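You operate a simulated robot arm through the tools that you are given. There is no shell and no other tool. Be economical: measure what you need, move in short steps, check, and stop when the job is done.

Carry out the task below with a simulated robot arm. There is one attempt and no reset: what you move stays moved.

## Task
Open the yellow drawer, take the speckled egg and leave it in the front part of the yellow drawer, then shut the drawer. Then put the bottle cork on top of the white cool block. Do these in the order given. Set down upright: speckled egg, bottle cork.

It is judged by the outcome, as a careful person would: the job done as asked, and still so three seconds after it is handed in. It fails if anything else is knocked over, pushed out of place, dropped, spilled or broken.

## Robot
A 6-joint arm with a two-finger gripper on a trunk, on a base that drives. Base frame: it is fixed to the floor where the robot stands at the start and does not move with it; the origin is under the middle of the robot, x ahead of it, y to its left, z up. Readings come in mm, degrees, newtons and seconds.
With the tool pointing down near the work surface it reaches from about 300 to 740 mm from the robot's upright axis, wherever it stands. Its first joint turns from -166.0 to 166.0 degrees. Places, roughly: bottle cork [-500, -1750, 1000]; front part of the yellow drawer [700, 0, 700]; speckled egg (5x5x6 cm) [600, -900, 800]; yellow drawer [700, 0, 700]. Payload 1.57 kg.
Tool frame: the origin (TCP) lies between the finger pads and is the grasp point; the fingertips stand 21 mm ahead of it; z points along the fingers, y is the line along which they close. The gripper opens to 70 mm. The gripper's body begins 50 mm behind the TCP.
Orientation is that of the tool frame in the base frame, as a unit quaternion [x, y, z, w]. With the fingers straight down and closing along the base's y, the tool's x points along the base's -x, its y along +y and its z along -z.

## Interface
- The arm moves only by the tool jog_arm. Its argument "moves" is a list of rows, each an object (a shift or turn left out is 0, a gripper value left out holds the last) with "offset": the shift along the base's x, y, z in mm, a list of three; "turn": the turn, a rotation vector about the base's x, y, z in degrees, a list of three; "claw": the opening, from 0 (shut) to 1 (fully open). In form: [{"offset": [x, y, z], "turn": [ax, ay, az], "claw": claw}, ...]. A call has 1 to 8 rows; each row shifts and turns the commanded pose from where the row before left it. Each row takes 0.2 s and may step no farther than 50 mm and 8.6 degrees from the row before; otherwise, or with a gripper value out of range, the whole call is refused. Where a pose cannot be reached the arm comes as near as it can. A force on the tool above 40 N (or 10 N above the force at the start of the call, whichever is more), or a blocked arm, ends the call early, and 0.2 s more pass. Each finger halts on what it meets, pressing with about 25 N; the grip force reading is that of the motor and also rises with nothing between the fingers. The clock runs only during rows and for 0.2 s after the last one: add rows that do not move to give the fingers time. The reply holds the time, the measured pose of the TCP, the force on the tool along the base axes, the opening and the grip force, in the units named above and with some noise, with the torque about the TCP (base axes, N m) and any sound that the robot's microphone picked up.
- Cameras (640 x 400 px; columns grow to the right, rows downward): "scene" is now at [-77.1, 99.1, 1458.7]; the picture's right is [-0.95, 0.31, 0.00], its down [0.29, 0.89, -0.36] and it looks along [-0.11, -0.34, -0.93] (base axes); focal length 214 px, centre (320, 200). "wrist" rides on the gripper at [79, 4, -81] in the tool frame; the picture's right is [-0.05, 1.00, 0.00], its down [-0.67, -0.04, -0.74] and it looks along [-0.74, -0.04, 0.67] (tool axes); focal length 256 px, centre (320, 200).
- get_image(camera): a new picture of that camera. It takes no simulated time.
- steer(legs): drives the robot by 1 to 6 legs, each [ahead, left, turn to the left] in mm, mm and degrees, along the robot's own axes; the way and the turn of a leg run together, so that a leg with both is an arc; at most 1500 mm and 180 degrees a leg. The arm and the cameras ride along, it lands a little off, and it stops where it bumps. It gives what a move gives.
- aim_head(pan, tilt): turns the head with the scene camera to pan (to the left, within 155 degrees either way) and tilt (down, from -29 to 69), counted from straight ahead of the robot. It gives what a move gives.
- measure_at(camera, pixels): for up to 12 pixels [column, row] of the newest picture of that camera ("zoom" is the newest enlarged one), the place [x, y, z] in the base frame of the surface seen there, good to about 3 mm. It takes no simulated time.
- close_up(camera, box): a new picture of the part [left, top, right, bottom] of that camera's present view, enlarged. It takes no simulated time.
- finish_job(): hands the job in; it is judged then, once.

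Go step by step. Measure first, check grasps and placings, and put right what went wrong. The budget is 110 turns and 78 pictures, counting those below and the enlarged ones. Unless the task says otherwise, let go and move clear before handing in, and close with one line.

The tools are called after "Request:" by a JSON object that holds its "name" and its "arguments". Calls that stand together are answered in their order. jog_arm: Moves the arm, as the interface text tells. Its arguments: {"type":"object","properties":{"moves":{"type":"array"}},"required":["moves"]} The other tools are called the same way: steer (legs) drives the base; aim_head (pan, tilt) turns the head that bears the scene camera; get_image (camera) takes a picture; measure_at (camera, pixels) gives the place of the surface under pixels of a picture; close_up (camera, box) takes an enlarged picture of a part of a camera's view; finish_job () hands the job in.

At the start:

```text
time: 0.0
eef_pos: [165.0, -342.6, 1049.4]
ee_rot: [0.0, 1.0, 0.0, 0.0]
ft_force: [-0.5, 0.3, 0.0]
moment: [-0.01, 0.01, -0.04]
gripper_width: 70.1
grasp_force: 0.0
robot x, y, heading: [1.8, -2.9, 0.3]
head pan, tilt: [-107.8, 68.8]
```

scene: 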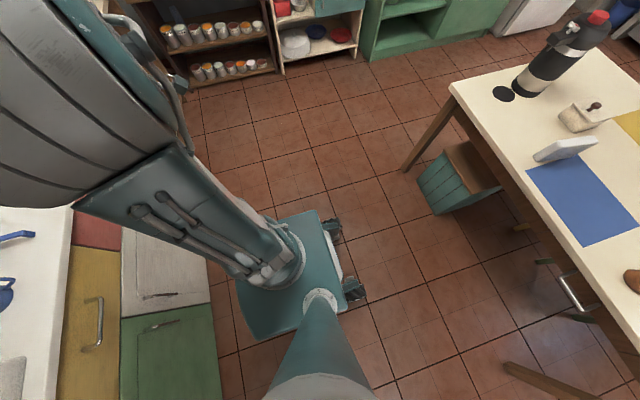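
wrist: 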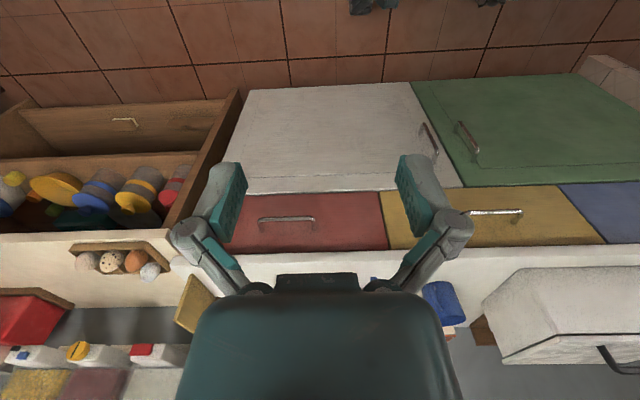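

The start pictures show drawers in front (yellow one right of the wrist picture's centre, near (490,212)) and eggs near (110,260). I'll turn the head to look at the work area.

Request:
{"name": "aim_head", "arguments": {"pan": -20, "tilt": 40}}

Request:
{"name": "get_image", "arguments": {"camera": "scene"}}

```text
time: 1.6
eef_pos: [166.6, -342.3, 1049.8]
ee_rot: [-0.001, 1.0, 0.0, 0.0]
ft_force: [0.4, -0.3, 0.1]
moment: [-0.02, 0.01, -0.01]
gripper_width: 70.3
grasp_force: 0.1
robot x, y, heading: [-0.7, -1.9, 0.0]
head pan, tilt: [-20.0, 40.0]
```

```text
75 pictures are left
```

scene: 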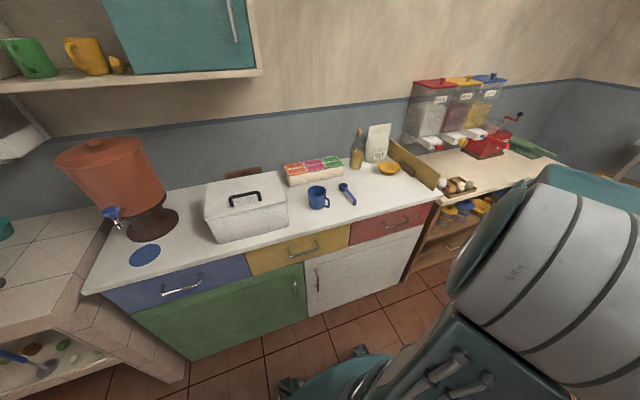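

The yellow drawer is at (300,250), handle (303,252); eggs in a tray at (458,186). I'll enlarge both and measure.

Request:
{"name": "close_up", "arguments": {"camera": "scene", "box": [420, 160, 500, 210]}}

Request:
{"name": "measure_at", "arguments": {"camera": "scene", "pixels": [[248, 255], [250, 275], [348, 228], [348, 246], [290, 253], [303, 251], [317, 246], [318, 207], [346, 198], [286, 235], [440, 185], [470, 190]]}}

```text
8.00 times, centred on (460, 185) of scene
```

zoom: 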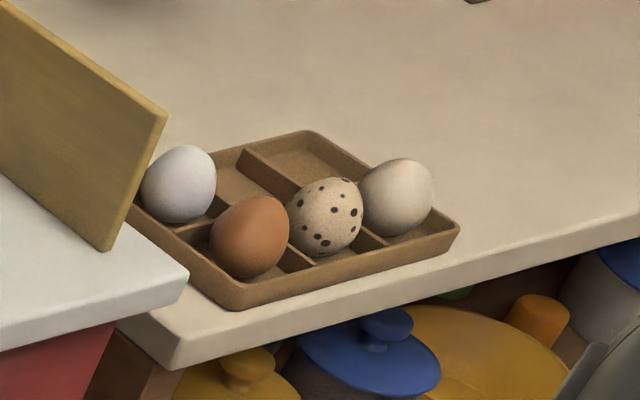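

```text
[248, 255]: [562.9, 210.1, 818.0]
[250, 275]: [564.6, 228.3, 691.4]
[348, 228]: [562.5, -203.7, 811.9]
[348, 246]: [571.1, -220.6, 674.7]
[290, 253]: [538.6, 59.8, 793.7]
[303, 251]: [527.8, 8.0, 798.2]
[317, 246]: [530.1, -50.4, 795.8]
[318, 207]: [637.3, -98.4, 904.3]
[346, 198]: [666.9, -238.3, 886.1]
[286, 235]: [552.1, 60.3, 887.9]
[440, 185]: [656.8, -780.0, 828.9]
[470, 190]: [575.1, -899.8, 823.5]
```

The speckled egg sits at zoom (325,215) between the brown egg and the cream egg. I'll measure the eggs, tray and handle more finely.

Request:
{"name": "measure_at", "arguments": {"camera": "zoom", "pixels": [[325, 215], [330, 180], [320, 255], [292, 215], [360, 215], [250, 235], [396, 195], [180, 185], [240, 295], [450, 230], [305, 135], [300, 350]]}}

Request:
{"name": "close_up", "arguments": {"camera": "scene", "box": [240, 210, 360, 285]}}

```text
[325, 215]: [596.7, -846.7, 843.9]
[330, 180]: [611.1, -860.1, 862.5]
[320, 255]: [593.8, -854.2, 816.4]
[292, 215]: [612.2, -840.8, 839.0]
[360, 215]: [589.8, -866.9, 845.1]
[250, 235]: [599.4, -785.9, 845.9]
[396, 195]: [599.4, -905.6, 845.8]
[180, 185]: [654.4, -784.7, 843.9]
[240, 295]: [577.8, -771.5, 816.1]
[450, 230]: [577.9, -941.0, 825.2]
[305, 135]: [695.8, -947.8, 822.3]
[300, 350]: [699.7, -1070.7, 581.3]
```

```text
5.33 times, centred on (300, 248) of scene
```

zoom: 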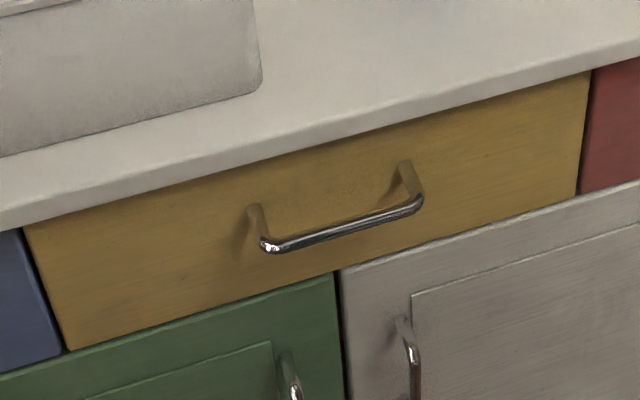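

Request:
{"name": "measure_at", "arguments": {"camera": "zoom", "pixels": [[270, 245], [340, 230], [415, 205], [255, 212], [405, 168], [300, 250], [340, 260], [300, 180], [26, 228], [70, 345], [585, 80], [300, 140]]}}

```text
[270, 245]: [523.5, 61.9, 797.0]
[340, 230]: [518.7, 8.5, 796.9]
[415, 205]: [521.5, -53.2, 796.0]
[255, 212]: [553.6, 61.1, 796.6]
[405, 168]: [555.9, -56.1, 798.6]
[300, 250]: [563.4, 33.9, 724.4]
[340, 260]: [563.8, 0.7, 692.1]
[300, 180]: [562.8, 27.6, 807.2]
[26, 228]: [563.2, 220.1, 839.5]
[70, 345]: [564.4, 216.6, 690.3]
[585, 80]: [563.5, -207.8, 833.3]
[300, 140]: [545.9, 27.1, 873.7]
```

The handle is a horizontal bar at about x 524, z 797, y −55..62; the counter's edge overhangs to about x 545. I'll swing the gripper to point ahead with the fingers closing vertically, while moving it to in front of the drawer.

Request:
{"name": "jog_arm", "arguments": {"moves": [{"offset": [13, 25, -8], "turn": [4.94, -4.94, -4.94]}, {"offset": [13, 25, -8], "turn": [4.94, -4.94, -4.94]}, {"offset": [13, 25, -8], "turn": [4.94, -4.94, -4.94]}, {"offset": [13, 25, -8], "turn": [4.94, -4.94, -4.94]}, {"offset": [13, 25, -8], "turn": [4.94, -4.94, -4.94]}, {"offset": [13, 25, -8], "turn": [4.94, -4.94, -4.94]}, {"offset": [13, 25, -8], "turn": [4.94, -4.94, -4.94], "claw": 1}]}}

```text
time: 3.2
eef_pos: [257.3, -167.4, 992.9]
ee_rot: [0.288, 0.866, 0.289, 0.289]
ft_force: [-0.3, -0.1, -0.1]
moment: [-0.01, 0.0, 0.02]
gripper_width: 69.7
grasp_force: 0.1
robot x, y, heading: [-1.3, -0.2, -0.3]
head pan, tilt: [-20.0, 40.0]
```

The arm follows well. I'll continue the second half of the turn.

Request:
{"name": "jog_arm", "arguments": {"moves": [{"offset": [16, 24, -10], "turn": [4.95, -4.95, -4.95]}, {"offset": [16, 24, -10], "turn": [4.95, -4.95, -4.95]}, {"offset": [16, 25, -10], "turn": [4.95, -4.95, -4.95]}, {"offset": [16, 25, -10], "turn": [4.95, -4.95, -4.95]}, {"offset": [16, 25, -10], "turn": [4.95, -4.95, -4.95]}, {"offset": [16, 25, -10], "turn": [4.95, -4.95, -4.95]}, {"offset": [16, 25, -10], "turn": [4.95, -4.95, -4.95]}, {"offset": [0, 0, -20]}]}}

Request:
{"name": "get_image", "arguments": {"camera": "scene"}}

```text
time: 5.0
eef_pos: [459.9, -111.2, 928.3]
ee_rot: [0.5, 0.501, 0.499, 0.5]
ft_force: [-0.5, 0.0, -0.3]
moment: [0.03, 0.0, 0.01]
gripper_width: 70.0
grasp_force: 0.1
out of reach, approached as far as the arm can: row 1, 2, 3, 4, 5, 6
robot x, y, heading: [2.4, 0.8, -0.0]
head pan, tilt: [-20.0, 40.0]
```

```text
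72 pictures are left
```

scene: 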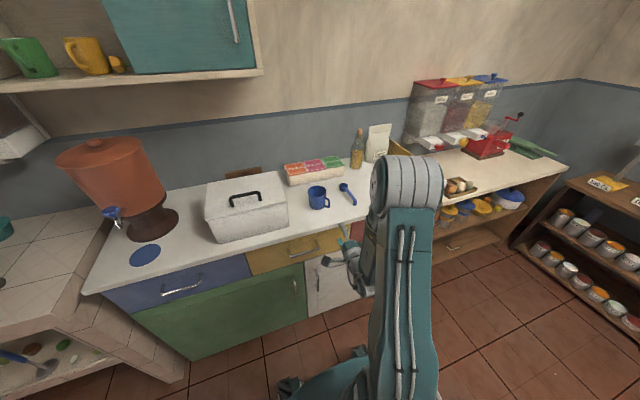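

The pose is horizontal, but the arm can't get nearer than about 470 mm from the axis, so I'll back the base 150 mm before approaching the handle.

Request:
{"name": "steer", "arguments": {"legs": [[-150, 0, 0]]}}

Request:
{"name": "jog_arm", "arguments": {"moves": [{"offset": [20, 0, 0]}]}}

```text
time: 6.4
eef_pos: [311.0, -109.7, 928.8]
ee_rot: [0.5, 0.501, 0.5, 0.499]
ft_force: [-0.5, 0.0, -0.5]
moment: [0.02, 0.02, -0.03]
gripper_width: 69.8
grasp_force: 0.1
robot x, y, heading: [-150.9, -0.9, 0.2]
head pan, tilt: [-20.0, 40.0]
```

```text
time: 6.8
eef_pos: [330.8, -109.8, 929.1]
ee_rot: [0.499, 0.502, 0.5, 0.498]
ft_force: [0.6, 0.3, -0.4]
moment: [0.01, 0.02, 0.01]
gripper_width: 70.0
grasp_force: 0.0
robot x, y, heading: [-149.8, 1.6, 0.1]
head pan, tilt: [-20.0, 40.0]
```

Commands now start from the actual pose. Moving to in front of the bar at (440, 4, 797).

Request:
{"name": "jog_arm", "arguments": {"moves": [{"offset": [22, 23, -26]}, {"offset": [22, 23, -26]}, {"offset": [22, 23, -27]}, {"offset": [22, 23, -27]}, {"offset": [22, 22, -26]}, {"offset": [0, 0, 0]}]}}

Request:
{"name": "get_image", "arguments": {"camera": "wrist"}}

```text
time: 8.2
eef_pos: [417.9, -90.7, 794.9]
ee_rot: [0.495, 0.506, 0.506, 0.493]
ft_force: [0.5, 0.9, 0.4]
moment: [0.0, 0.0, 0.0]
gripper_width: 69.9
grasp_force: 0.0
out of reach, approached as far as the arm can: row 2, 3, 4, 5
robot x, y, heading: [-152.5, -3.9, 0.3]
head pan, tilt: [-20.0, 40.0]
```

```text
71 pictures are left
```

wrist: 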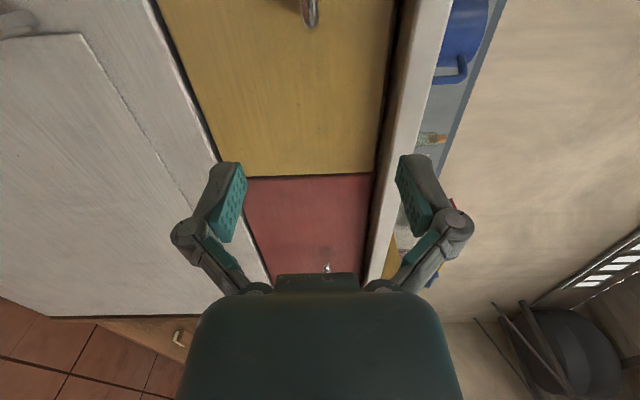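

The arm stops at y −91 (an unreachable lateral band), while z is right at 795. I'll shift the base left 95 mm to line up with the bar.

Request:
{"name": "steer", "arguments": {"legs": [[0, 95, 0]]}}

Request:
{"name": "jog_arm", "arguments": {"moves": [{"offset": [20, 0, 2]}, {"offset": [15, 0, 0]}]}}

Request:
{"name": "get_image", "arguments": {"camera": "wrist"}}

```text
time: 9.3
eef_pos: [418.0, -7.7, 792.9]
ee_rot: [0.497, 0.503, 0.507, 0.493]
ft_force: [0.5, -1.0, -0.2]
moment: [0.0, -0.01, 0.1]
gripper_width: 69.9
grasp_force: 0.0
robot x, y, heading: [-148.4, 92.0, 0.1]
head pan, tilt: [-20.0, 40.0]
```

```text
time: 9.9
eef_pos: [450.4, -19.0, 795.8]
ee_rot: [0.494, 0.506, 0.507, 0.492]
ft_force: [-0.8, -0.4, 0.8]
moment: [0.01, 0.01, 0.02]
gripper_width: 70.1
grasp_force: 0.0
out of reach, approached as far as the arm can: row 1
robot x, y, heading: [-149.9, 84.9, 0.0]
head pan, tilt: [-20.0, 40.0]
```

```text
70 pictures are left
```

wrist: 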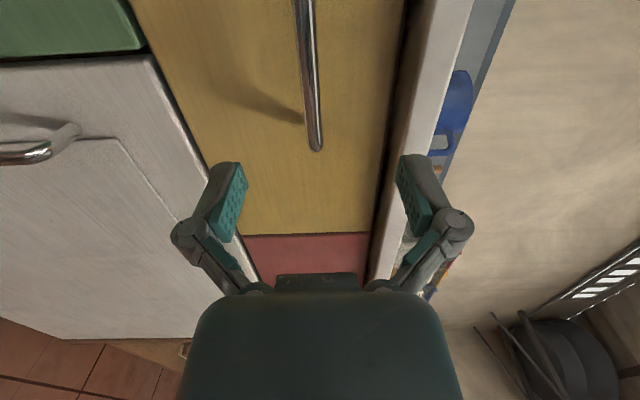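

The bar (300,80)-(315,150) lies centred between the fingers and the tool at y −19 is within its span. I'll narrow the claw to about 45 mm to clear the counter lip and advance.

Request:
{"name": "jog_arm", "arguments": {"moves": [{"claw": 0.64}, {"offset": [25, 0, 0]}, {"offset": [25, 0, 0]}, {"offset": [22, 0, 0]}, {}]}}

Request:
{"name": "get_image", "arguments": {"camera": "wrist"}}

```text
time: 11.1
eef_pos: [520.5, -12.9, 798.4]
ee_rot: [0.49, 0.511, 0.505, 0.493]
ft_force: [0.4, 0.2, 0.4]
moment: [0.03, 0.01, 0.0]
gripper_width: 44.7
grasp_force: 0.1
out of reach, approached as far as the arm can: row 2, 3, 4
robot x, y, heading: [-145.6, 91.5, 0.1]
head pan, tilt: [-20.0, 40.0]
```

```text
69 pictures are left
```

wrist: 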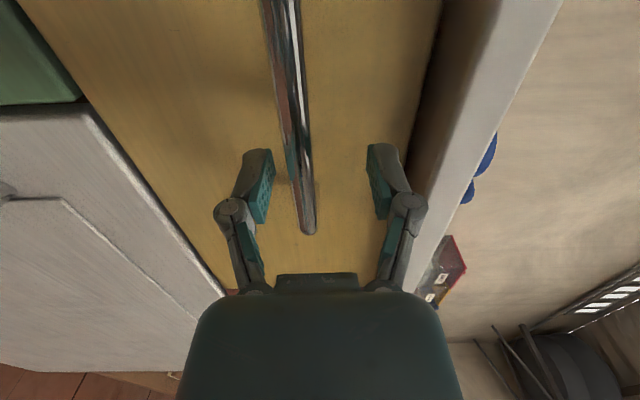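

The bar runs between the finger pads. Closing the gripper.

Request:
{"name": "jog_arm", "arguments": {"moves": [{"claw": 0}, {}, {}]}}

```text
time: 11.8
eef_pos: [514.5, -17.8, 790.5]
ee_rot: [0.499, 0.513, 0.5, 0.488]
ft_force: [-1.9, -1.6, -14.1]
moment: [-0.01, 0.2, -0.33]
gripper_width: 11.2
grasp_force: 32.5
robot x, y, heading: [-149.1, 87.8, 0.2]
head pan, tilt: [-20.0, 40.0]
stopped in row 3: the force on the tool passed its limit at 43 N (the readings are from after the stop); the commanded pose is now the measured one
```

The grip is on the bar (width 11 mm). I'll pull by driving the base back.

Request:
{"name": "steer", "arguments": {"legs": [[-100, 0, 0]]}}

Request:
{"name": "get_image", "arguments": {"camera": "scene"}}

```text
time: 12.9
eef_pos: [417.7, -17.3, 790.5]
ee_rot: [0.498, 0.514, 0.5, 0.487]
ft_force: [0.6, -1.3, -31.6]
moment: [0.03, 0.16, -0.22]
gripper_width: 11.3
grasp_force: 32.3
robot x, y, heading: [-245.5, 93.8, 0.2]
head pan, tilt: [-20.0, 40.0]
```

```text
68 pictures are left
```

scene: 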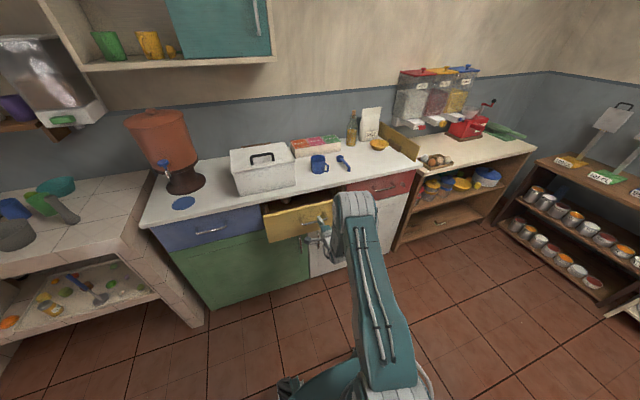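

The drawer follows, about 100 mm open. I'll pull a further 130 mm.

Request:
{"name": "jog_arm", "arguments": {"moves": [{"offset": [0, 0, -3]}]}}

Request:
{"name": "steer", "arguments": {"legs": [[-130, 0, 0]]}}

Request:
{"name": "get_image", "arguments": {"camera": "scene"}}

```text
time: 13.3
eef_pos: [415.6, -18.0, 789.9]
ee_rot: [0.496, 0.513, 0.501, 0.489]
ft_force: [-1.8, -2.2, 1.9]
moment: [0.11, 0.06, 0.03]
gripper_width: 11.2
grasp_force: 32.7
robot x, y, heading: [-249.3, 90.6, -0.0]
head pan, tilt: [-20.0, 40.0]
```

```text
time: 14.6
eef_pos: [283.9, -18.4, 790.0]
ee_rot: [0.497, 0.512, 0.501, 0.489]
ft_force: [0.7, 2.6, 11.9]
moment: [0.14, -0.09, 0.18]
gripper_width: 10.9
grasp_force: 32.3
robot x, y, heading: [-378.1, 88.9, 0.2]
head pan, tilt: [-20.0, 40.0]
```

```text
67 pictures are left
```

scene: 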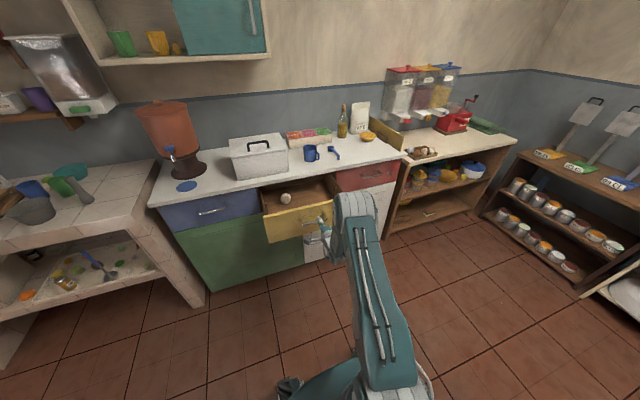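

The drawer is open about 230 mm and holds something pale at (286,198). I'll release the handle, back off, and look inside.

Request:
{"name": "jog_arm", "arguments": {"moves": [{"claw": 0.6}, {}, {}]}}

Request:
{"name": "steer", "arguments": {"legs": [[-120, 0, 0]]}}

Request:
{"name": "close_up", "arguments": {"camera": "scene", "box": [220, 130, 380, 230]}}

```text
time: 15.4
eef_pos: [284.5, -17.8, 790.5]
ee_rot: [0.496, 0.513, 0.501, 0.489]
ft_force: [-0.6, 0.6, 0.0]
moment: [-0.05, 0.0, 0.01]
gripper_width: 42.0
grasp_force: 0.0
robot x, y, heading: [-382.4, 89.9, -0.2]
head pan, tilt: [-20.0, 40.0]
```

```text
time: 16.7
eef_pos: [164.1, -17.2, 789.7]
ee_rot: [0.497, 0.513, 0.501, 0.489]
ft_force: [0.0, 0.6, 0.6]
moment: [0.04, 0.01, -0.03]
gripper_width: 41.8
grasp_force: 0.0
robot x, y, heading: [-498.2, 88.9, 0.1]
head pan, tilt: [-20.0, 40.0]
```

```text
4.00 times, centred on (300, 180) of scene
```

zoom: 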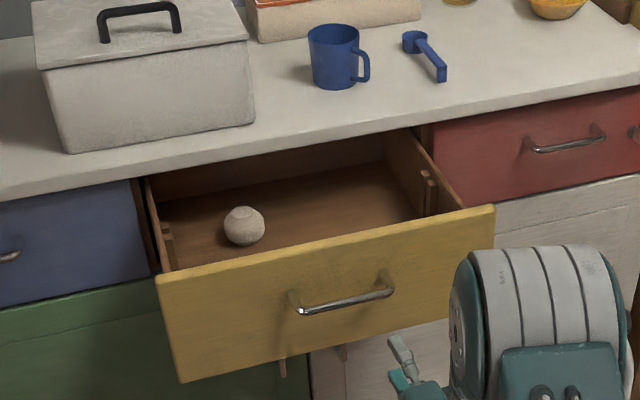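

The drawer holds a ball at zoom (244,226), left side; the right front is free. Measuring.

Request:
{"name": "measure_at", "arguments": {"camera": "zoom", "pixels": [[244, 220], [230, 240], [345, 300], [160, 275], [490, 210], [330, 230], [300, 210], [425, 215], [165, 265], [430, 180], [170, 235], [380, 215]]}}

```text
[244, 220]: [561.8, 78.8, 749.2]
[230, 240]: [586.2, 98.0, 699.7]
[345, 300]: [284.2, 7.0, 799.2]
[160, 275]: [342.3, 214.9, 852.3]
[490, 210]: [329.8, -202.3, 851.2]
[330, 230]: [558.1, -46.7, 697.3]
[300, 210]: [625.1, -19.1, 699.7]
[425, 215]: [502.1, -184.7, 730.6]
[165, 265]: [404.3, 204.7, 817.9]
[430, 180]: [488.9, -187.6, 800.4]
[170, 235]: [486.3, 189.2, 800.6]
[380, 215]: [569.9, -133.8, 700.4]
```

The drawer floor is at z≈698, its front part spans about x 345–490, and the ball sits further back (x≈580, y≈85), so the right front is free. I'll pitch the gripper straight down (closing along x) while raising it, to prepare for the egg.

Request:
{"name": "jog_arm", "arguments": {"moves": [{"offset": [-10, -10, 30], "turn": [0, 8.18, 0], "claw": 1}, {"offset": [-10, -10, 30], "turn": [0, 8.18, 0]}, {"offset": [-10, -10, 30], "turn": [0, 8.18, 0]}, {"offset": [-10, -10, 30], "turn": [0, 8.18, 0]}, {"offset": [0, -10, 30], "turn": [0, 8.18, 0]}, {"offset": [0, -10, 30], "turn": [0, 8.18, 0]}]}}

Request:
{"name": "jog_arm", "arguments": {"moves": [{"offset": [0, -10, 30], "turn": [0, 8.18, 0]}, {"offset": [0, -10, 30], "turn": [0, 8.18, 0]}, {"offset": [0, -10, 10], "turn": [0, 8.18, 0]}, {"offset": [0, -10, 10], "turn": [0, 8.18, 0]}, {"offset": [0, -10, 10], "turn": [0, 8.18, 0]}]}}

Request:
{"name": "aim_head", "arguments": {"pan": -80, "tilt": 45}}

Request:
{"name": "get_image", "arguments": {"camera": "scene"}}

```text
time: 18.1
eef_pos: [136.1, -71.9, 980.2]
ee_rot: [0.693, 0.612, 0.306, 0.227]
ft_force: [-2.5, -1.4, -3.1]
moment: [0.09, -0.17, 0.02]
gripper_width: 70.1
grasp_force: 0.1
robot x, y, heading: [-498.6, 89.4, -0.0]
head pan, tilt: [-20.0, 40.0]
```

```text
time: 19.3
eef_pos: [125.2, -127.9, 1060.8]
ee_rot: [0.707, 0.707, 0.003, -0.017]
ft_force: [0.0, -0.1, 0.2]
moment: [0.01, -0.04, 0.0]
gripper_width: 70.1
grasp_force: 0.0
robot x, y, heading: [-503.3, 92.4, -0.0]
head pan, tilt: [-20.0, 40.0]
```

```text
time: 20.6
eef_pos: [124.0, -128.9, 1059.9]
ee_rot: [0.706, 0.708, 0.004, -0.016]
ft_force: [-0.6, -0.1, -0.7]
moment: [0.0, 0.0, 0.02]
gripper_width: 70.1
grasp_force: 0.0
robot x, y, heading: [-501.0, 88.1, 0.0]
head pan, tilt: [-80.0, 45.0]
```

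```text
65 pictures are left
```

scene: 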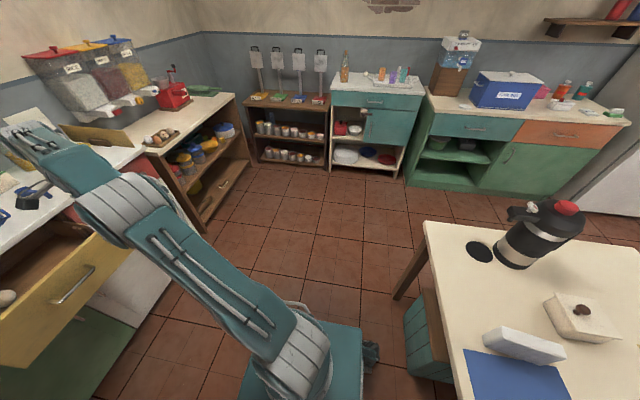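

The floor lane between counter and table is clear. I'll measure the table's near corner, the white block and the far furniture.

Request:
{"name": "measure_at", "arguments": {"camera": "scene", "pixels": [[428, 224], [465, 370], [410, 340], [525, 345], [580, 310], [480, 252], [565, 108], [615, 113], [505, 105], [350, 80], [400, 70], [145, 150]]}}

Request:
{"name": "close_up", "arguments": {"camera": "scene", "box": [480, 60, 640, 160]}}

Request:
{"name": "close_up", "arguments": {"camera": "scene", "box": [460, 280, 640, 392]}}

```text
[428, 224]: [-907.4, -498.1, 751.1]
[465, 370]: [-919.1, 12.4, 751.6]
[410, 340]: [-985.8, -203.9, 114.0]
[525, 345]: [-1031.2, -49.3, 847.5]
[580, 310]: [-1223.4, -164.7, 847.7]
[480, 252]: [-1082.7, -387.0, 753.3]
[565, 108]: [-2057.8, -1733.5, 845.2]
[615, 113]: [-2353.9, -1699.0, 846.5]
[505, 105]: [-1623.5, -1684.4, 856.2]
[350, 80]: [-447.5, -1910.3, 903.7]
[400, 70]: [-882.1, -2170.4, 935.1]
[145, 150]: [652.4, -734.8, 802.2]
```

```text
4.00 times, centred on (560, 110) of scene
```

zoom: 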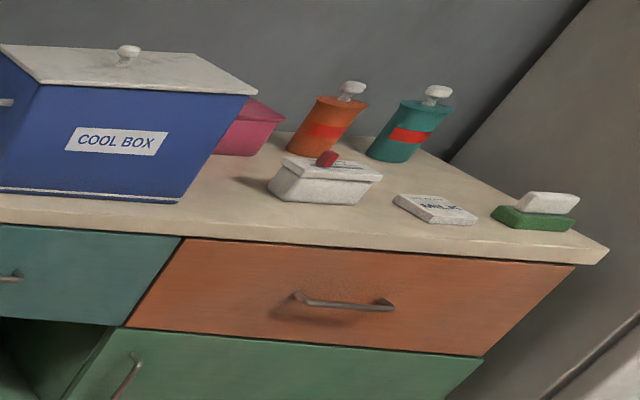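

```text
3.56 times, centred on (550, 336) of scene
```

zoom: 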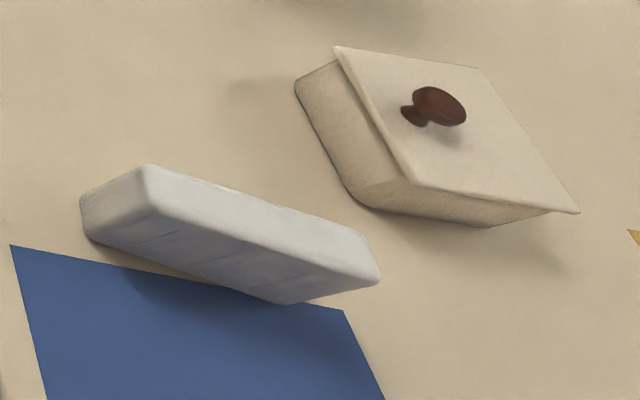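

The cork's rough place matches the teal cabinet near (375,75). I'll look at it closely while aimed here.

Request:
{"name": "close_up", "arguments": {"camera": "scene", "box": [320, 40, 432, 110]}}

Request:
{"name": "close_up", "arguments": {"camera": "scene", "box": [60, 90, 220, 190]}}

```text
5.71 times, centred on (376, 75) of scene
```

zoom: 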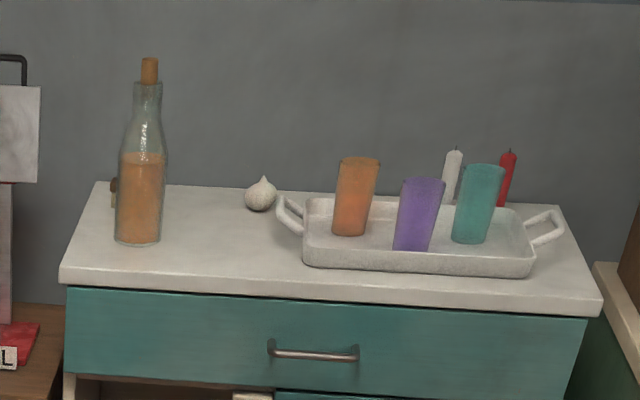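

```text
4.00 times, centred on (140, 140) of scene
```

zoom: 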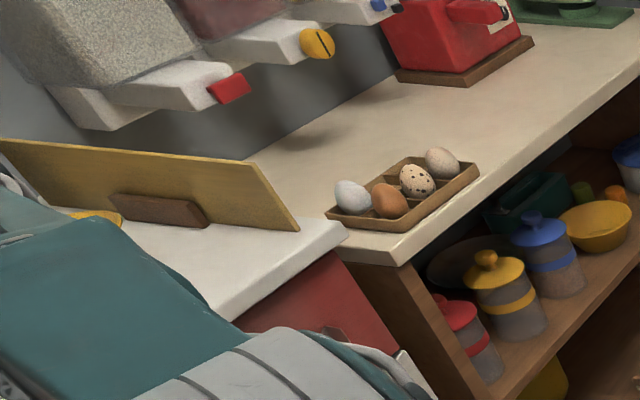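

The cork is in the neck of the bottle at left on the teal cabinet. For the egg, I'll measure the board beside the tray, tray rim and counter.

Request:
{"name": "measure_at", "arguments": {"camera": "zoom", "pixels": [[295, 225], [245, 165], [330, 213], [395, 229], [475, 175], [345, 235], [416, 178], [420, 170], [440, 160], [388, 198], [352, 195], [395, 262]]}}

Request:
{"name": "steer", "arguments": {"legs": [[350, -700, 0], [150, -200, 0]]}}

```text
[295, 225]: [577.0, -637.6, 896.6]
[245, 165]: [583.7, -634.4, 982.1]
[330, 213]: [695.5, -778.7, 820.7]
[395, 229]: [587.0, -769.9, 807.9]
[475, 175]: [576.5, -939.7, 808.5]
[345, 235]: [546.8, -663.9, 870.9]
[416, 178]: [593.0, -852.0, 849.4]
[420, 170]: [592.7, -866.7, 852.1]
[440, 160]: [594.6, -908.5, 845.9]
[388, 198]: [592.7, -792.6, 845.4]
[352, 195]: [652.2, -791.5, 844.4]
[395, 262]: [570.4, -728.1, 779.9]
```

```text
time: 26.2
eef_pos: [629.3, -1010.0, 1062.6]
ee_rot: [0.703, 0.712, 0.001, -0.014]
ft_force: [-0.2, 1.0, -0.8]
moment: [-0.08, 0.01, 0.03]
gripper_width: 69.8
grasp_force: 0.1
robot x, y, heading: [3.2, -802.0, 0.3]
head pan, tilt: [-80.0, 45.0]
```

The robot is at (3,−802) and the tool at (629,−1010,1063). The board (y −637) is well clear. I'll move above the egg and look with the wrist camera.

Request:
{"name": "jog_arm", "arguments": {"moves": [{"offset": [-5, 38, 0]}, {"offset": [-5, 38, -10]}, {"offset": [-5, 38, -30]}, {"offset": [-5, 36, -30]}, {}]}}

Request:
{"name": "get_image", "arguments": {"camera": "wrist"}}

Request:
{"name": "aim_head", "arguments": {"pan": 0, "tilt": 45}}

Request:
{"name": "get_image", "arguments": {"camera": "scene"}}

```text
time: 27.4
eef_pos: [611.7, -865.9, 993.1]
ee_rot: [0.703, 0.711, 0.003, -0.015]
ft_force: [0.1, -0.7, -0.5]
moment: [0.01, 0.0, 0.01]
gripper_width: 70.0
grasp_force: 0.0
robot x, y, heading: [5.8, -802.1, 0.5]
head pan, tilt: [-80.0, 45.0]
```

```text
60 pictures are left
```

wrist: 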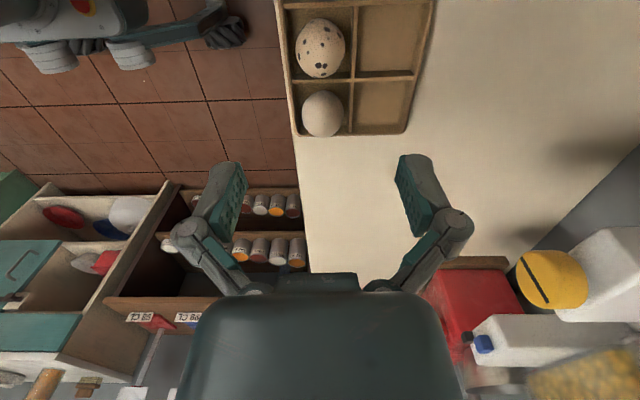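

```text
time: 28.9
eef_pos: [611.6, -865.8, 993.9]
ee_rot: [0.702, 0.712, 0.003, -0.017]
ft_force: [0.0, 0.0, -0.4]
moment: [0.03, -0.01, 0.0]
gripper_width: 70.1
grasp_force: 0.0
robot x, y, heading: [3.7, -806.6, 0.5]
head pan, tilt: [0.0, 45.0]
```

```text
59 pictures are left
```

scene: 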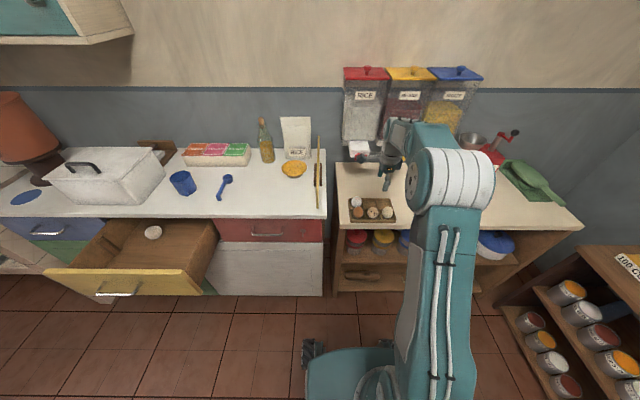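

The wrist view shows the speckled egg at (321,48) with the back cell empty. Measuring egg and rims.

Request:
{"name": "measure_at", "arguments": {"camera": "wrist", "pixels": [[321, 40], [300, 48], [343, 48], [321, 70], [321, 22], [288, 50], [353, 50], [385, 76], [390, 40], [322, 114], [322, 88], [395, 128]]}}

Request:
{"name": "close_up", "arguments": {"camera": "wrist", "box": [260, 0, 460, 140]}}

Request:
{"name": "close_up", "arguments": {"camera": "scene", "box": [340, 190, 404, 230]}}

```text
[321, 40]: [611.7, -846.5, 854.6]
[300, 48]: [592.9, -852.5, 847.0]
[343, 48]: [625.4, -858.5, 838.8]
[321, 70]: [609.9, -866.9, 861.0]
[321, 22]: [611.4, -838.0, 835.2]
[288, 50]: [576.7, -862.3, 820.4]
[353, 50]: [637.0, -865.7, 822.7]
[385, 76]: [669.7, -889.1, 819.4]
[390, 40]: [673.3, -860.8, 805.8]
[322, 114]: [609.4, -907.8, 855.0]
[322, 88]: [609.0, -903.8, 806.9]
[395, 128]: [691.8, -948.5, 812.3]
```

```text
2.86 times, centred on (360, 70) of wrist
```

zoom: 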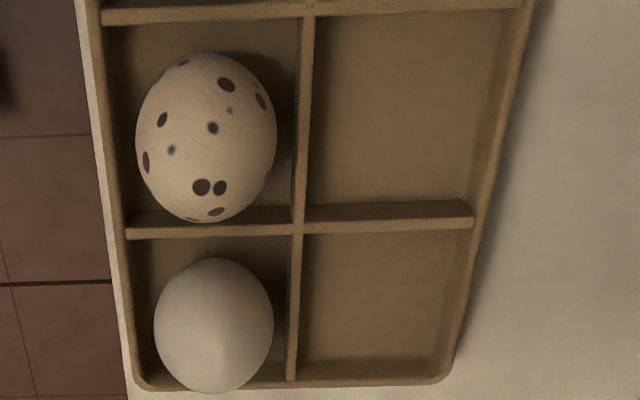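

```text
10.00 times, centred on (372, 210) of scene
```

zoom: 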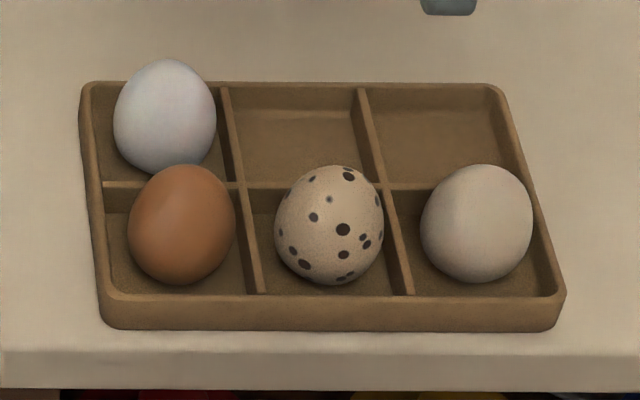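

Egg centre is about (609,−860), cell floor 806, rims at ~820, so fingertips must stay above ~823: TCP z≈846, whose pads still cover the egg's equator. Correcting a 2° tilt and descending halfway.

Request:
{"name": "jog_arm", "arguments": {"moves": [{"offset": [-2, 5, -20], "turn": [-1.5, -1.0, 0], "claw": 1}, {"offset": [0, 0, -35]}, {"offset": [0, 0, -30]}, {}, {}]}}

Request:
{"name": "close_up", "arguments": {"camera": "scene", "box": [324, 140, 452, 220]}}

Request:
{"name": "get_image", "arguments": {"camera": "wrist"}}

```text
time: 30.1
eef_pos: [608.5, -863.3, 907.5]
ee_rot: [0.703, 0.711, 0.001, 0.0]
ft_force: [0.3, -1.1, 0.4]
moment: [-0.03, 0.01, 0.01]
gripper_width: 70.0
grasp_force: 0.1
robot x, y, heading: [2.6, -804.0, 0.4]
head pan, tilt: [0.0, 45.0]
```

```text
5.00 times, centred on (388, 180) of scene
```

zoom: 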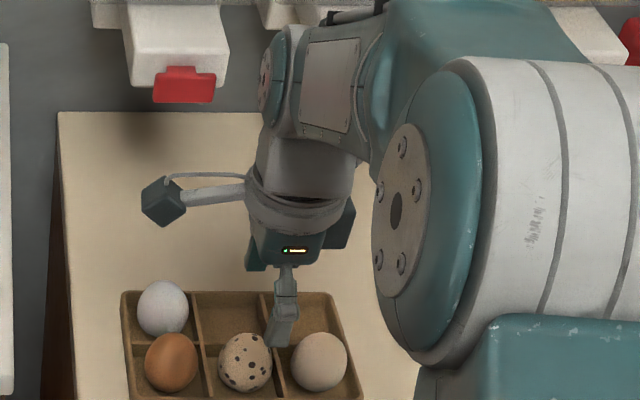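

```text
55 pictures are left
```

wrist: 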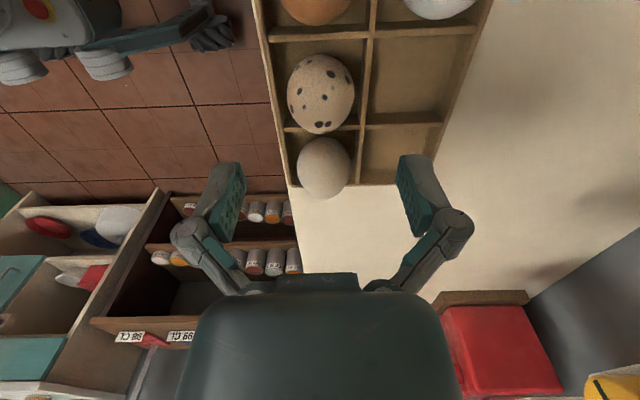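

In the wrist view the egg centre is at (321,93), a bit higher than the expected (320,105), i.e. the egg may lie a few mm more to +y. Measuring again.

Request:
{"name": "measure_at", "arguments": {"camera": "wrist", "pixels": [[321, 57], [321, 70], [321, 93], [321, 115], [321, 129], [290, 93], [352, 93], [300, 93], [342, 93], [320, 35], [330, 127], [325, 175]]}}

```text
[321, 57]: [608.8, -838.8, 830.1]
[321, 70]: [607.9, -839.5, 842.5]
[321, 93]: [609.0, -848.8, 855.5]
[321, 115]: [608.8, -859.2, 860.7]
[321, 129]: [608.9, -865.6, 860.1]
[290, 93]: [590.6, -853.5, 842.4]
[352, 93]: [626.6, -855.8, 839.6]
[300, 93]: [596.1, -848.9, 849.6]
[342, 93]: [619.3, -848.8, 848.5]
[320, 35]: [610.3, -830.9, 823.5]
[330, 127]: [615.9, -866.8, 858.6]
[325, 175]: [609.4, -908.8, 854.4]
```

Egg top at (609,−861,861); centre x 609. Descending to z≈845 and closing gently.

Request:
{"name": "jog_arm", "arguments": {"moves": [{"offset": [0, 2, -32]}, {"offset": [0, 0, -30]}, {}, {}]}}

Request:
{"name": "close_up", "arguments": {"camera": "scene", "box": [332, 165, 428, 225]}}

```text
time: 31.1
eef_pos: [608.6, -861.8, 844.0]
ee_rot: [0.702, 0.712, 0.001, -0.001]
ft_force: [0.2, 0.3, 0.7]
moment: [0.01, 0.0, -0.03]
gripper_width: 70.0
grasp_force: 0.1
robot x, y, heading: [5.3, -805.1, 0.5]
head pan, tilt: [0.0, 45.0]
```

```text
6.67 times, centred on (380, 195) of scene
```

zoom: 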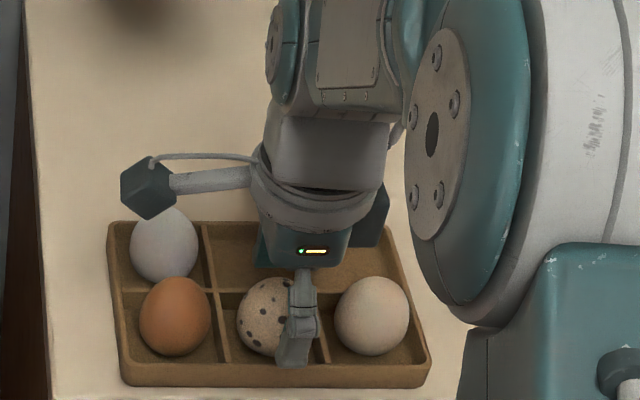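

The near finger appears slightly right of the egg at zoom (295,340). I'll measure finger and egg to check alignment.

Request:
{"name": "measure_at", "arguments": {"camera": "zoom", "pixels": [[290, 355], [282, 345], [308, 350], [300, 325], [260, 300], [265, 340], [245, 315], [300, 300], [175, 295], [370, 300]]}}

Request:
{"name": "get_image", "arguments": {"camera": "wrist"}}

```text
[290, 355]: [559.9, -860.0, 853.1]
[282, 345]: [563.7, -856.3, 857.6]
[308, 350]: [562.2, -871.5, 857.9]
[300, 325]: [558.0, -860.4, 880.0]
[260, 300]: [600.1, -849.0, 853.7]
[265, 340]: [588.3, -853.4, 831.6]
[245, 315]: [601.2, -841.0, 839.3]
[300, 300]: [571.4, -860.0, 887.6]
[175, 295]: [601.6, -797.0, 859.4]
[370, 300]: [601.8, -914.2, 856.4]
```

```text
53 pictures are left
```

wrist: 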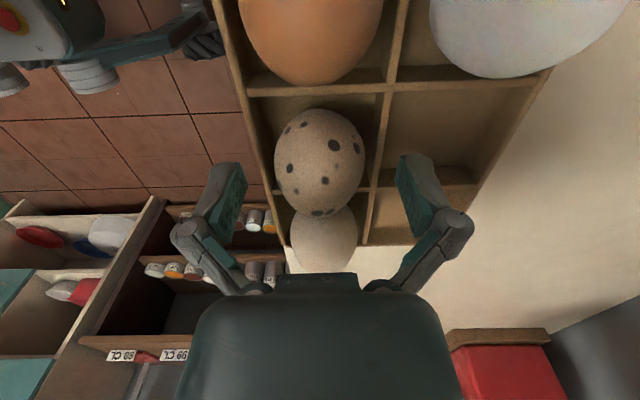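

Finger y −856..−871 is centred on the egg (−862). Closing on the egg.

Request:
{"name": "jog_arm", "arguments": {"moves": [{"claw": 0.8}, {"claw": 0.5}, {}, {}]}}

Request:
{"name": "get_image", "arguments": {"camera": "wrist"}}

```text
time: 32.1
eef_pos: [608.4, -862.0, 844.8]
ee_rot: [0.703, 0.711, 0.001, -0.001]
ft_force: [0.8, 0.1, 4.1]
moment: [0.0, -0.06, 0.01]
gripper_width: 45.3
grasp_force: 11.9
robot x, y, heading: [2.8, -803.0, 0.6]
head pan, tilt: [0.0, 45.0]
```

```text
52 pictures are left
```

wrist: 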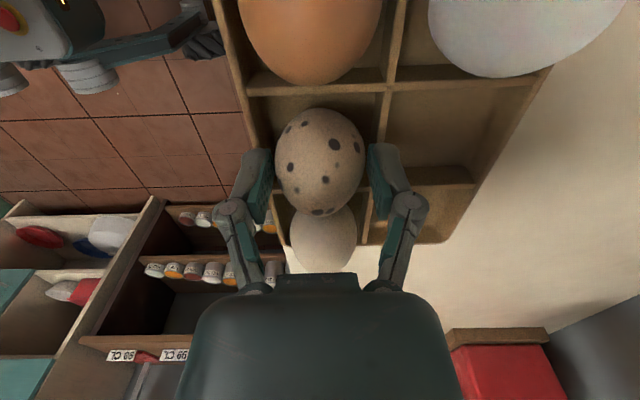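

Fingers hold the egg at 45 mm width, 12 N. Lifting straight up slowly and checking.

Request:
{"name": "jog_arm", "arguments": {"moves": [{"offset": [0, 0, 10], "claw": 0.45}, {"offset": [0, 0, 20]}, {"offset": [0, 0, 30]}, {"offset": [0, 0, 30]}, {}]}}

Request:
{"name": "get_image", "arguments": {"camera": "wrist"}}

Request:
{"name": "close_up", "arguments": {"camera": "scene", "box": [332, 145, 428, 225]}}

```text
time: 33.3
eef_pos: [607.6, -860.5, 936.4]
ee_rot: [0.703, 0.711, 0.001, 0.0]
ft_force: [-0.8, 0.0, -0.6]
moment: [-0.03, -0.01, 0.04]
gripper_width: 45.4
grasp_force: 12.0
robot x, y, heading: [5.7, -806.9, 0.3]
head pan, tilt: [0.0, 45.0]
```

```text
51 pictures are left
```

wrist: 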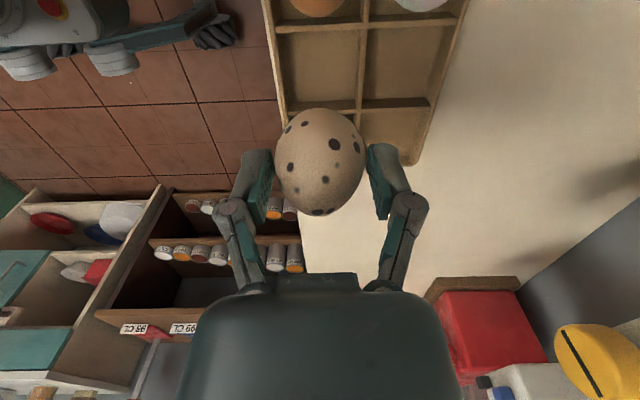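

```text
5.00 times, centred on (380, 185) of scene
```

zoom: 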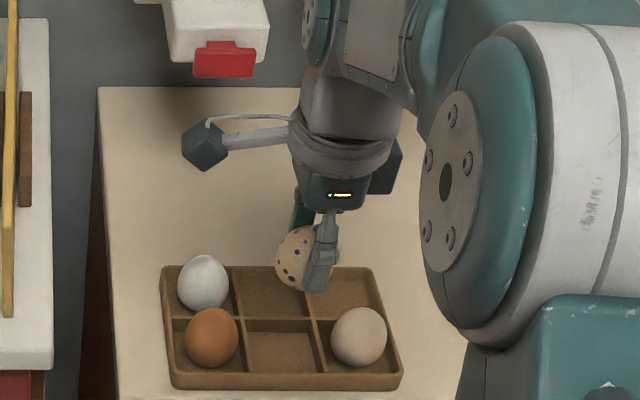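

The egg is held upright and the tray's others are undisturbed. I'll back out 190 mm, then drive left 790 mm to bring it over the drawer's front part.

Request:
{"name": "jog_arm", "arguments": {"moves": [{"offset": [0, 0, 20]}]}}

Request:
{"name": "steer", "arguments": {"legs": [[-190, 0, 0], [0, 790, 0]]}}

Request:
{"name": "get_image", "arguments": {"camera": "wrist"}}

Request:
{"name": "get_image", "arguments": {"camera": "scene"}}

```text
time: 33.7
eef_pos: [607.1, -860.4, 954.4]
ee_rot: [0.703, 0.711, 0.002, -0.001]
ft_force: [-0.3, 0.3, -0.5]
moment: [0.04, 0.03, 0.0]
gripper_width: 45.4
grasp_force: 11.6
robot x, y, heading: [4.1, -801.8, 0.4]
head pan, tilt: [0.0, 45.0]
```

```text
time: 39.2
eef_pos: [413.3, -64.1, 955.8]
ee_rot: [0.703, 0.712, 0.0, -0.001]
ft_force: [0.9, -0.3, -1.0]
moment: [0.01, -0.01, 0.0]
gripper_width: 45.0
grasp_force: 11.1
robot x, y, heading: [-187.8, -4.9, 0.7]
head pan, tilt: [0.0, 45.0]
```

```text
49 pictures are left
```

wrist: 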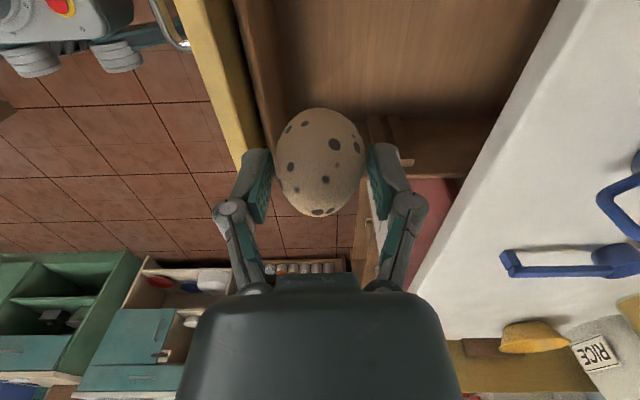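

```text
48 pictures are left
```

scene: 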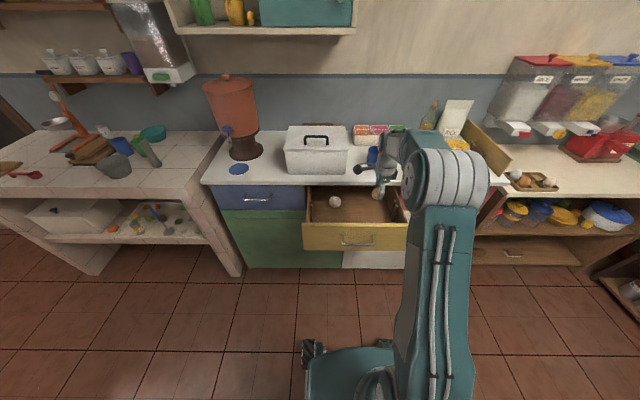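

The egg hangs over the drawer's front right. Measuring the drawer interior around it.

Request:
{"name": "measure_at", "arguments": {"camera": "wrist", "pixels": [[207, 60], [240, 60], [265, 60], [275, 60], [300, 90], [380, 90], [400, 130], [420, 165], [450, 120], [490, 130], [520, 140], [340, 80]]}}

Request:
{"name": "close_up", "arguments": {"camera": "scene", "box": [296, 170, 424, 250]}}

```text
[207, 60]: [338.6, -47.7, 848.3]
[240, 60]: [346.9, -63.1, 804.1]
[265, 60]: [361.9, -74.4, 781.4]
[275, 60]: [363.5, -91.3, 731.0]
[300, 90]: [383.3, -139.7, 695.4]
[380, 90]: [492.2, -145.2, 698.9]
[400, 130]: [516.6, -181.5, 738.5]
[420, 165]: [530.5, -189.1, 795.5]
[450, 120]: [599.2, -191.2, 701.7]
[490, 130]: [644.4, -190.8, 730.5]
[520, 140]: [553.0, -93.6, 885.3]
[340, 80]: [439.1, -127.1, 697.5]
```

```text
5.00 times, centred on (360, 210) of scene
```

zoom: 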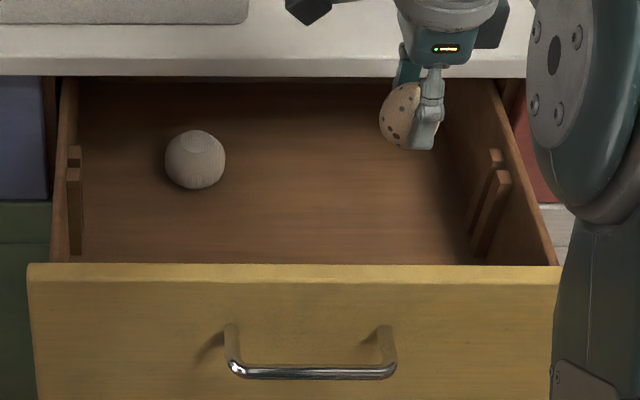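

Floor z≈697; front part spans x≈363–495 at inside. I'll move to (430,−75) and descend to just above the floor (egg bottom is ~38 mm below TCP).

Request:
{"name": "jog_arm", "arguments": {"moves": [{"offset": [8, -5, -30]}, {"offset": [8, -5, -35]}, {"offset": [0, 0, -35]}, {"offset": [0, 0, -35]}, {"offset": [0, 0, -35]}, {"offset": [0, 0, -20]}, {"offset": [0, 0, -15]}, {}]}}

Request:
{"name": "close_up", "arguments": {"camera": "scene", "box": [296, 170, 424, 250]}}

```text
time: 41.0
eef_pos: [429.5, -72.5, 751.2]
ee_rot: [0.703, 0.711, 0.001, 0.0]
ft_force: [-0.6, -0.1, -0.7]
moment: [0.01, 0.01, 0.01]
gripper_width: 45.6
grasp_force: 12.6
robot x, y, heading: [-186.8, -8.3, 0.6]
head pan, tilt: [0.0, 45.0]
```

```text
5.00 times, centred on (360, 210) of scene
```

zoom: 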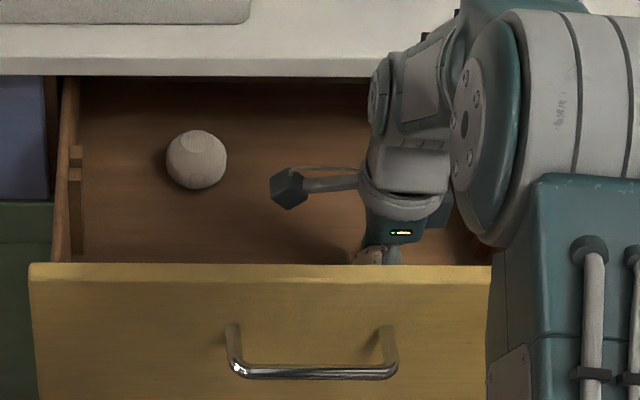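

Clear so far, egg ~14 mm above the floor. Lowering in small steps.

Request:
{"name": "jog_arm", "arguments": {"moves": [{"offset": [0, 0, -4]}, {"offset": [0, 0, -4]}, {"offset": [0, 0, -2]}, {}]}}

```text
time: 42.0
eef_pos: [429.7, -71.9, 740.7]
ee_rot: [0.703, 0.711, 0.001, 0.001]
ft_force: [0.9, 0.2, -0.3]
moment: [0.02, -0.02, 0.05]
gripper_width: 45.0
grasp_force: 12.4
robot x, y, heading: [-188.4, -4.4, 0.4]
head pan, tilt: [0.0, 45.0]
```

Request:
{"name": "jog_arm", "arguments": {"moves": [{"offset": [0, 0, -2]}, {"offset": [0, 0, -1]}, {}]}}

```text
time: 42.8
eef_pos: [429.3, -72.1, 736.6]
ee_rot: [0.703, 0.711, 0.001, 0.0]
ft_force: [-1.6, -0.2, 2.9]
moment: [-0.01, 0.09, 0.0]
gripper_width: 45.2
grasp_force: 11.9
robot x, y, heading: [-185.3, -3.4, 0.7]
head pan, tilt: [0.0, 45.0]
```

A contact force of ~3 N shows the egg on the floor. Opening gradually.

Request:
{"name": "jog_arm", "arguments": {"moves": [{"claw": 0.66}, {"claw": 0.7}, {"claw": 0.8}, {"claw": 0.9}, {}]}}

Request:
{"name": "get_image", "arguments": {"camera": "wrist"}}

```text
time: 44.0
eef_pos: [430.2, -73.0, 736.3]
ee_rot: [0.702, 0.712, 0.001, 0.001]
ft_force: [0.1, -0.8, -0.3]
moment: [0.01, 0.0, -0.03]
gripper_width: 63.2
grasp_force: 0.1
robot x, y, heading: [-189.4, -9.1, 0.7]
head pan, tilt: [0.0, 45.0]
```

```text
45 pictures are left
```

wrist: 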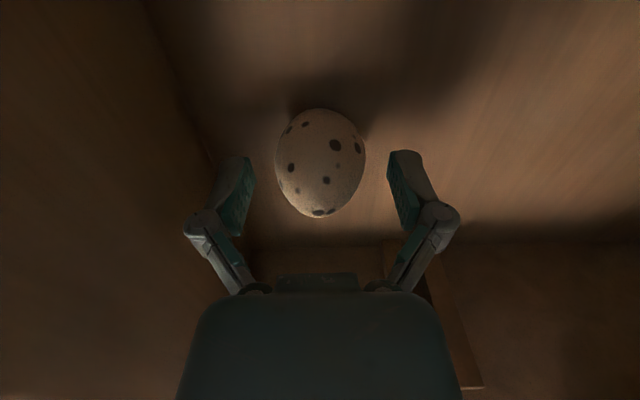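

The egg stands in place between the open fingers. I'll rise straight up and check it stays upright.

Request:
{"name": "jog_arm", "arguments": {"moves": [{"offset": [0, 0, 15], "claw": 1}, {"offset": [0, 0, 30]}, {"offset": [0, 0, 45]}, {"offset": [0, 0, 45]}, {"offset": [0, 0, 45]}, {"offset": [0, 0, 30]}]}}

Request:
{"name": "get_image", "arguments": {"camera": "wrist"}}

```text
time: 45.4
eef_pos: [428.1, -72.3, 948.8]
ee_rot: [0.703, 0.712, 0.001, -0.001]
ft_force: [0.6, 0.9, 0.0]
moment: [0.01, 0.03, 0.02]
gripper_width: 70.0
grasp_force: 0.1
robot x, y, heading: [-187.6, -4.9, 0.6]
head pan, tilt: [0.0, 45.0]
```

```text
44 pictures are left
```

wrist: 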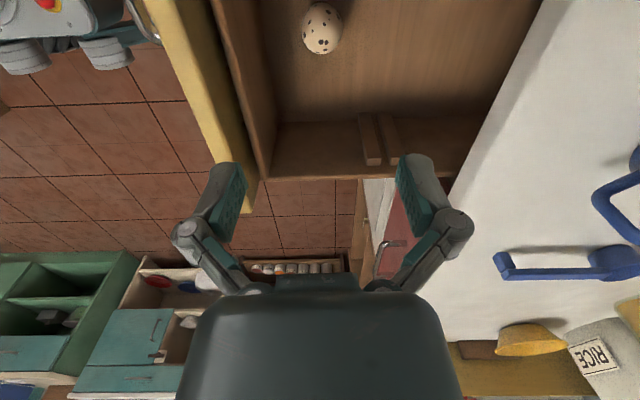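

The egg stands upright at the drawer's front (322,28), camera shows it stable. To shut the drawer I'll push its face below the handle with closed, horizontally pointing fingers: first back the base off.

Request:
{"name": "steer", "arguments": {"legs": [[-340, 60, 0]]}}

Request:
{"name": "jog_arm", "arguments": {"moves": [{"offset": [4, -6, -15], "turn": [0, -8.18, 0], "claw": 0}, {"offset": [4, -6, -15], "turn": [0, -8.18, 0]}, {"offset": [4, -6, -15], "turn": [0, -8.18, 0]}, {"offset": [4, -6, -15], "turn": [0, -8.18, 0]}, {"offset": [4, -6, -15], "turn": [0, -8.18, 0]}, {"offset": [4, -6, -15], "turn": [0, -8.18, 0]}]}}

Request:
{"name": "jog_arm", "arguments": {"moves": [{"offset": [4, -5, -20], "turn": [0, -8.18, 0]}, {"offset": [4, -5, -20], "turn": [0, -8.18, 0]}, {"offset": [4, 0, -20], "turn": [0, -8.18, 0]}, {"offset": [4, 0, -20], "turn": [0, -8.18, 0]}, {"offset": [4, 0, -20], "turn": [0, -8.18, 0]}, {}]}}

```text
time: 47.6
eef_pos: [84.4, -13.2, 946.2]
ee_rot: [0.701, 0.713, 0.001, -0.001]
ft_force: [0.8, -0.3, 0.6]
moment: [-0.02, -0.01, 0.03]
gripper_width: 70.0
grasp_force: 0.0
robot x, y, heading: [-535.9, 46.6, 0.5]
head pan, tilt: [0.0, 45.0]
```

```text
time: 49.0
eef_pos: [98.4, -34.7, 863.9]
ee_rot: [0.602, 0.72, 0.244, 0.245]
ft_force: [1.8, 0.3, 1.5]
moment: [0.02, 0.13, 0.03]
gripper_width: 0.1
grasp_force: 25.4
out of reach, approached as far as the arm can: row 5, 6
robot x, y, heading: [-534.6, 53.5, 0.7]
head pan, tilt: [0.0, 45.0]
```

```text
time: 50.4
eef_pos: [123.7, -46.5, 768.1]
ee_rot: [0.514, 0.544, 0.477, 0.462]
ft_force: [-0.1, 1.3, 0.5]
moment: [0.03, 0.01, 0.01]
gripper_width: 0.0
grasp_force: 24.5
robot x, y, heading: [-533.4, 49.1, 1.1]
head pan, tilt: [0.0, 45.0]
```

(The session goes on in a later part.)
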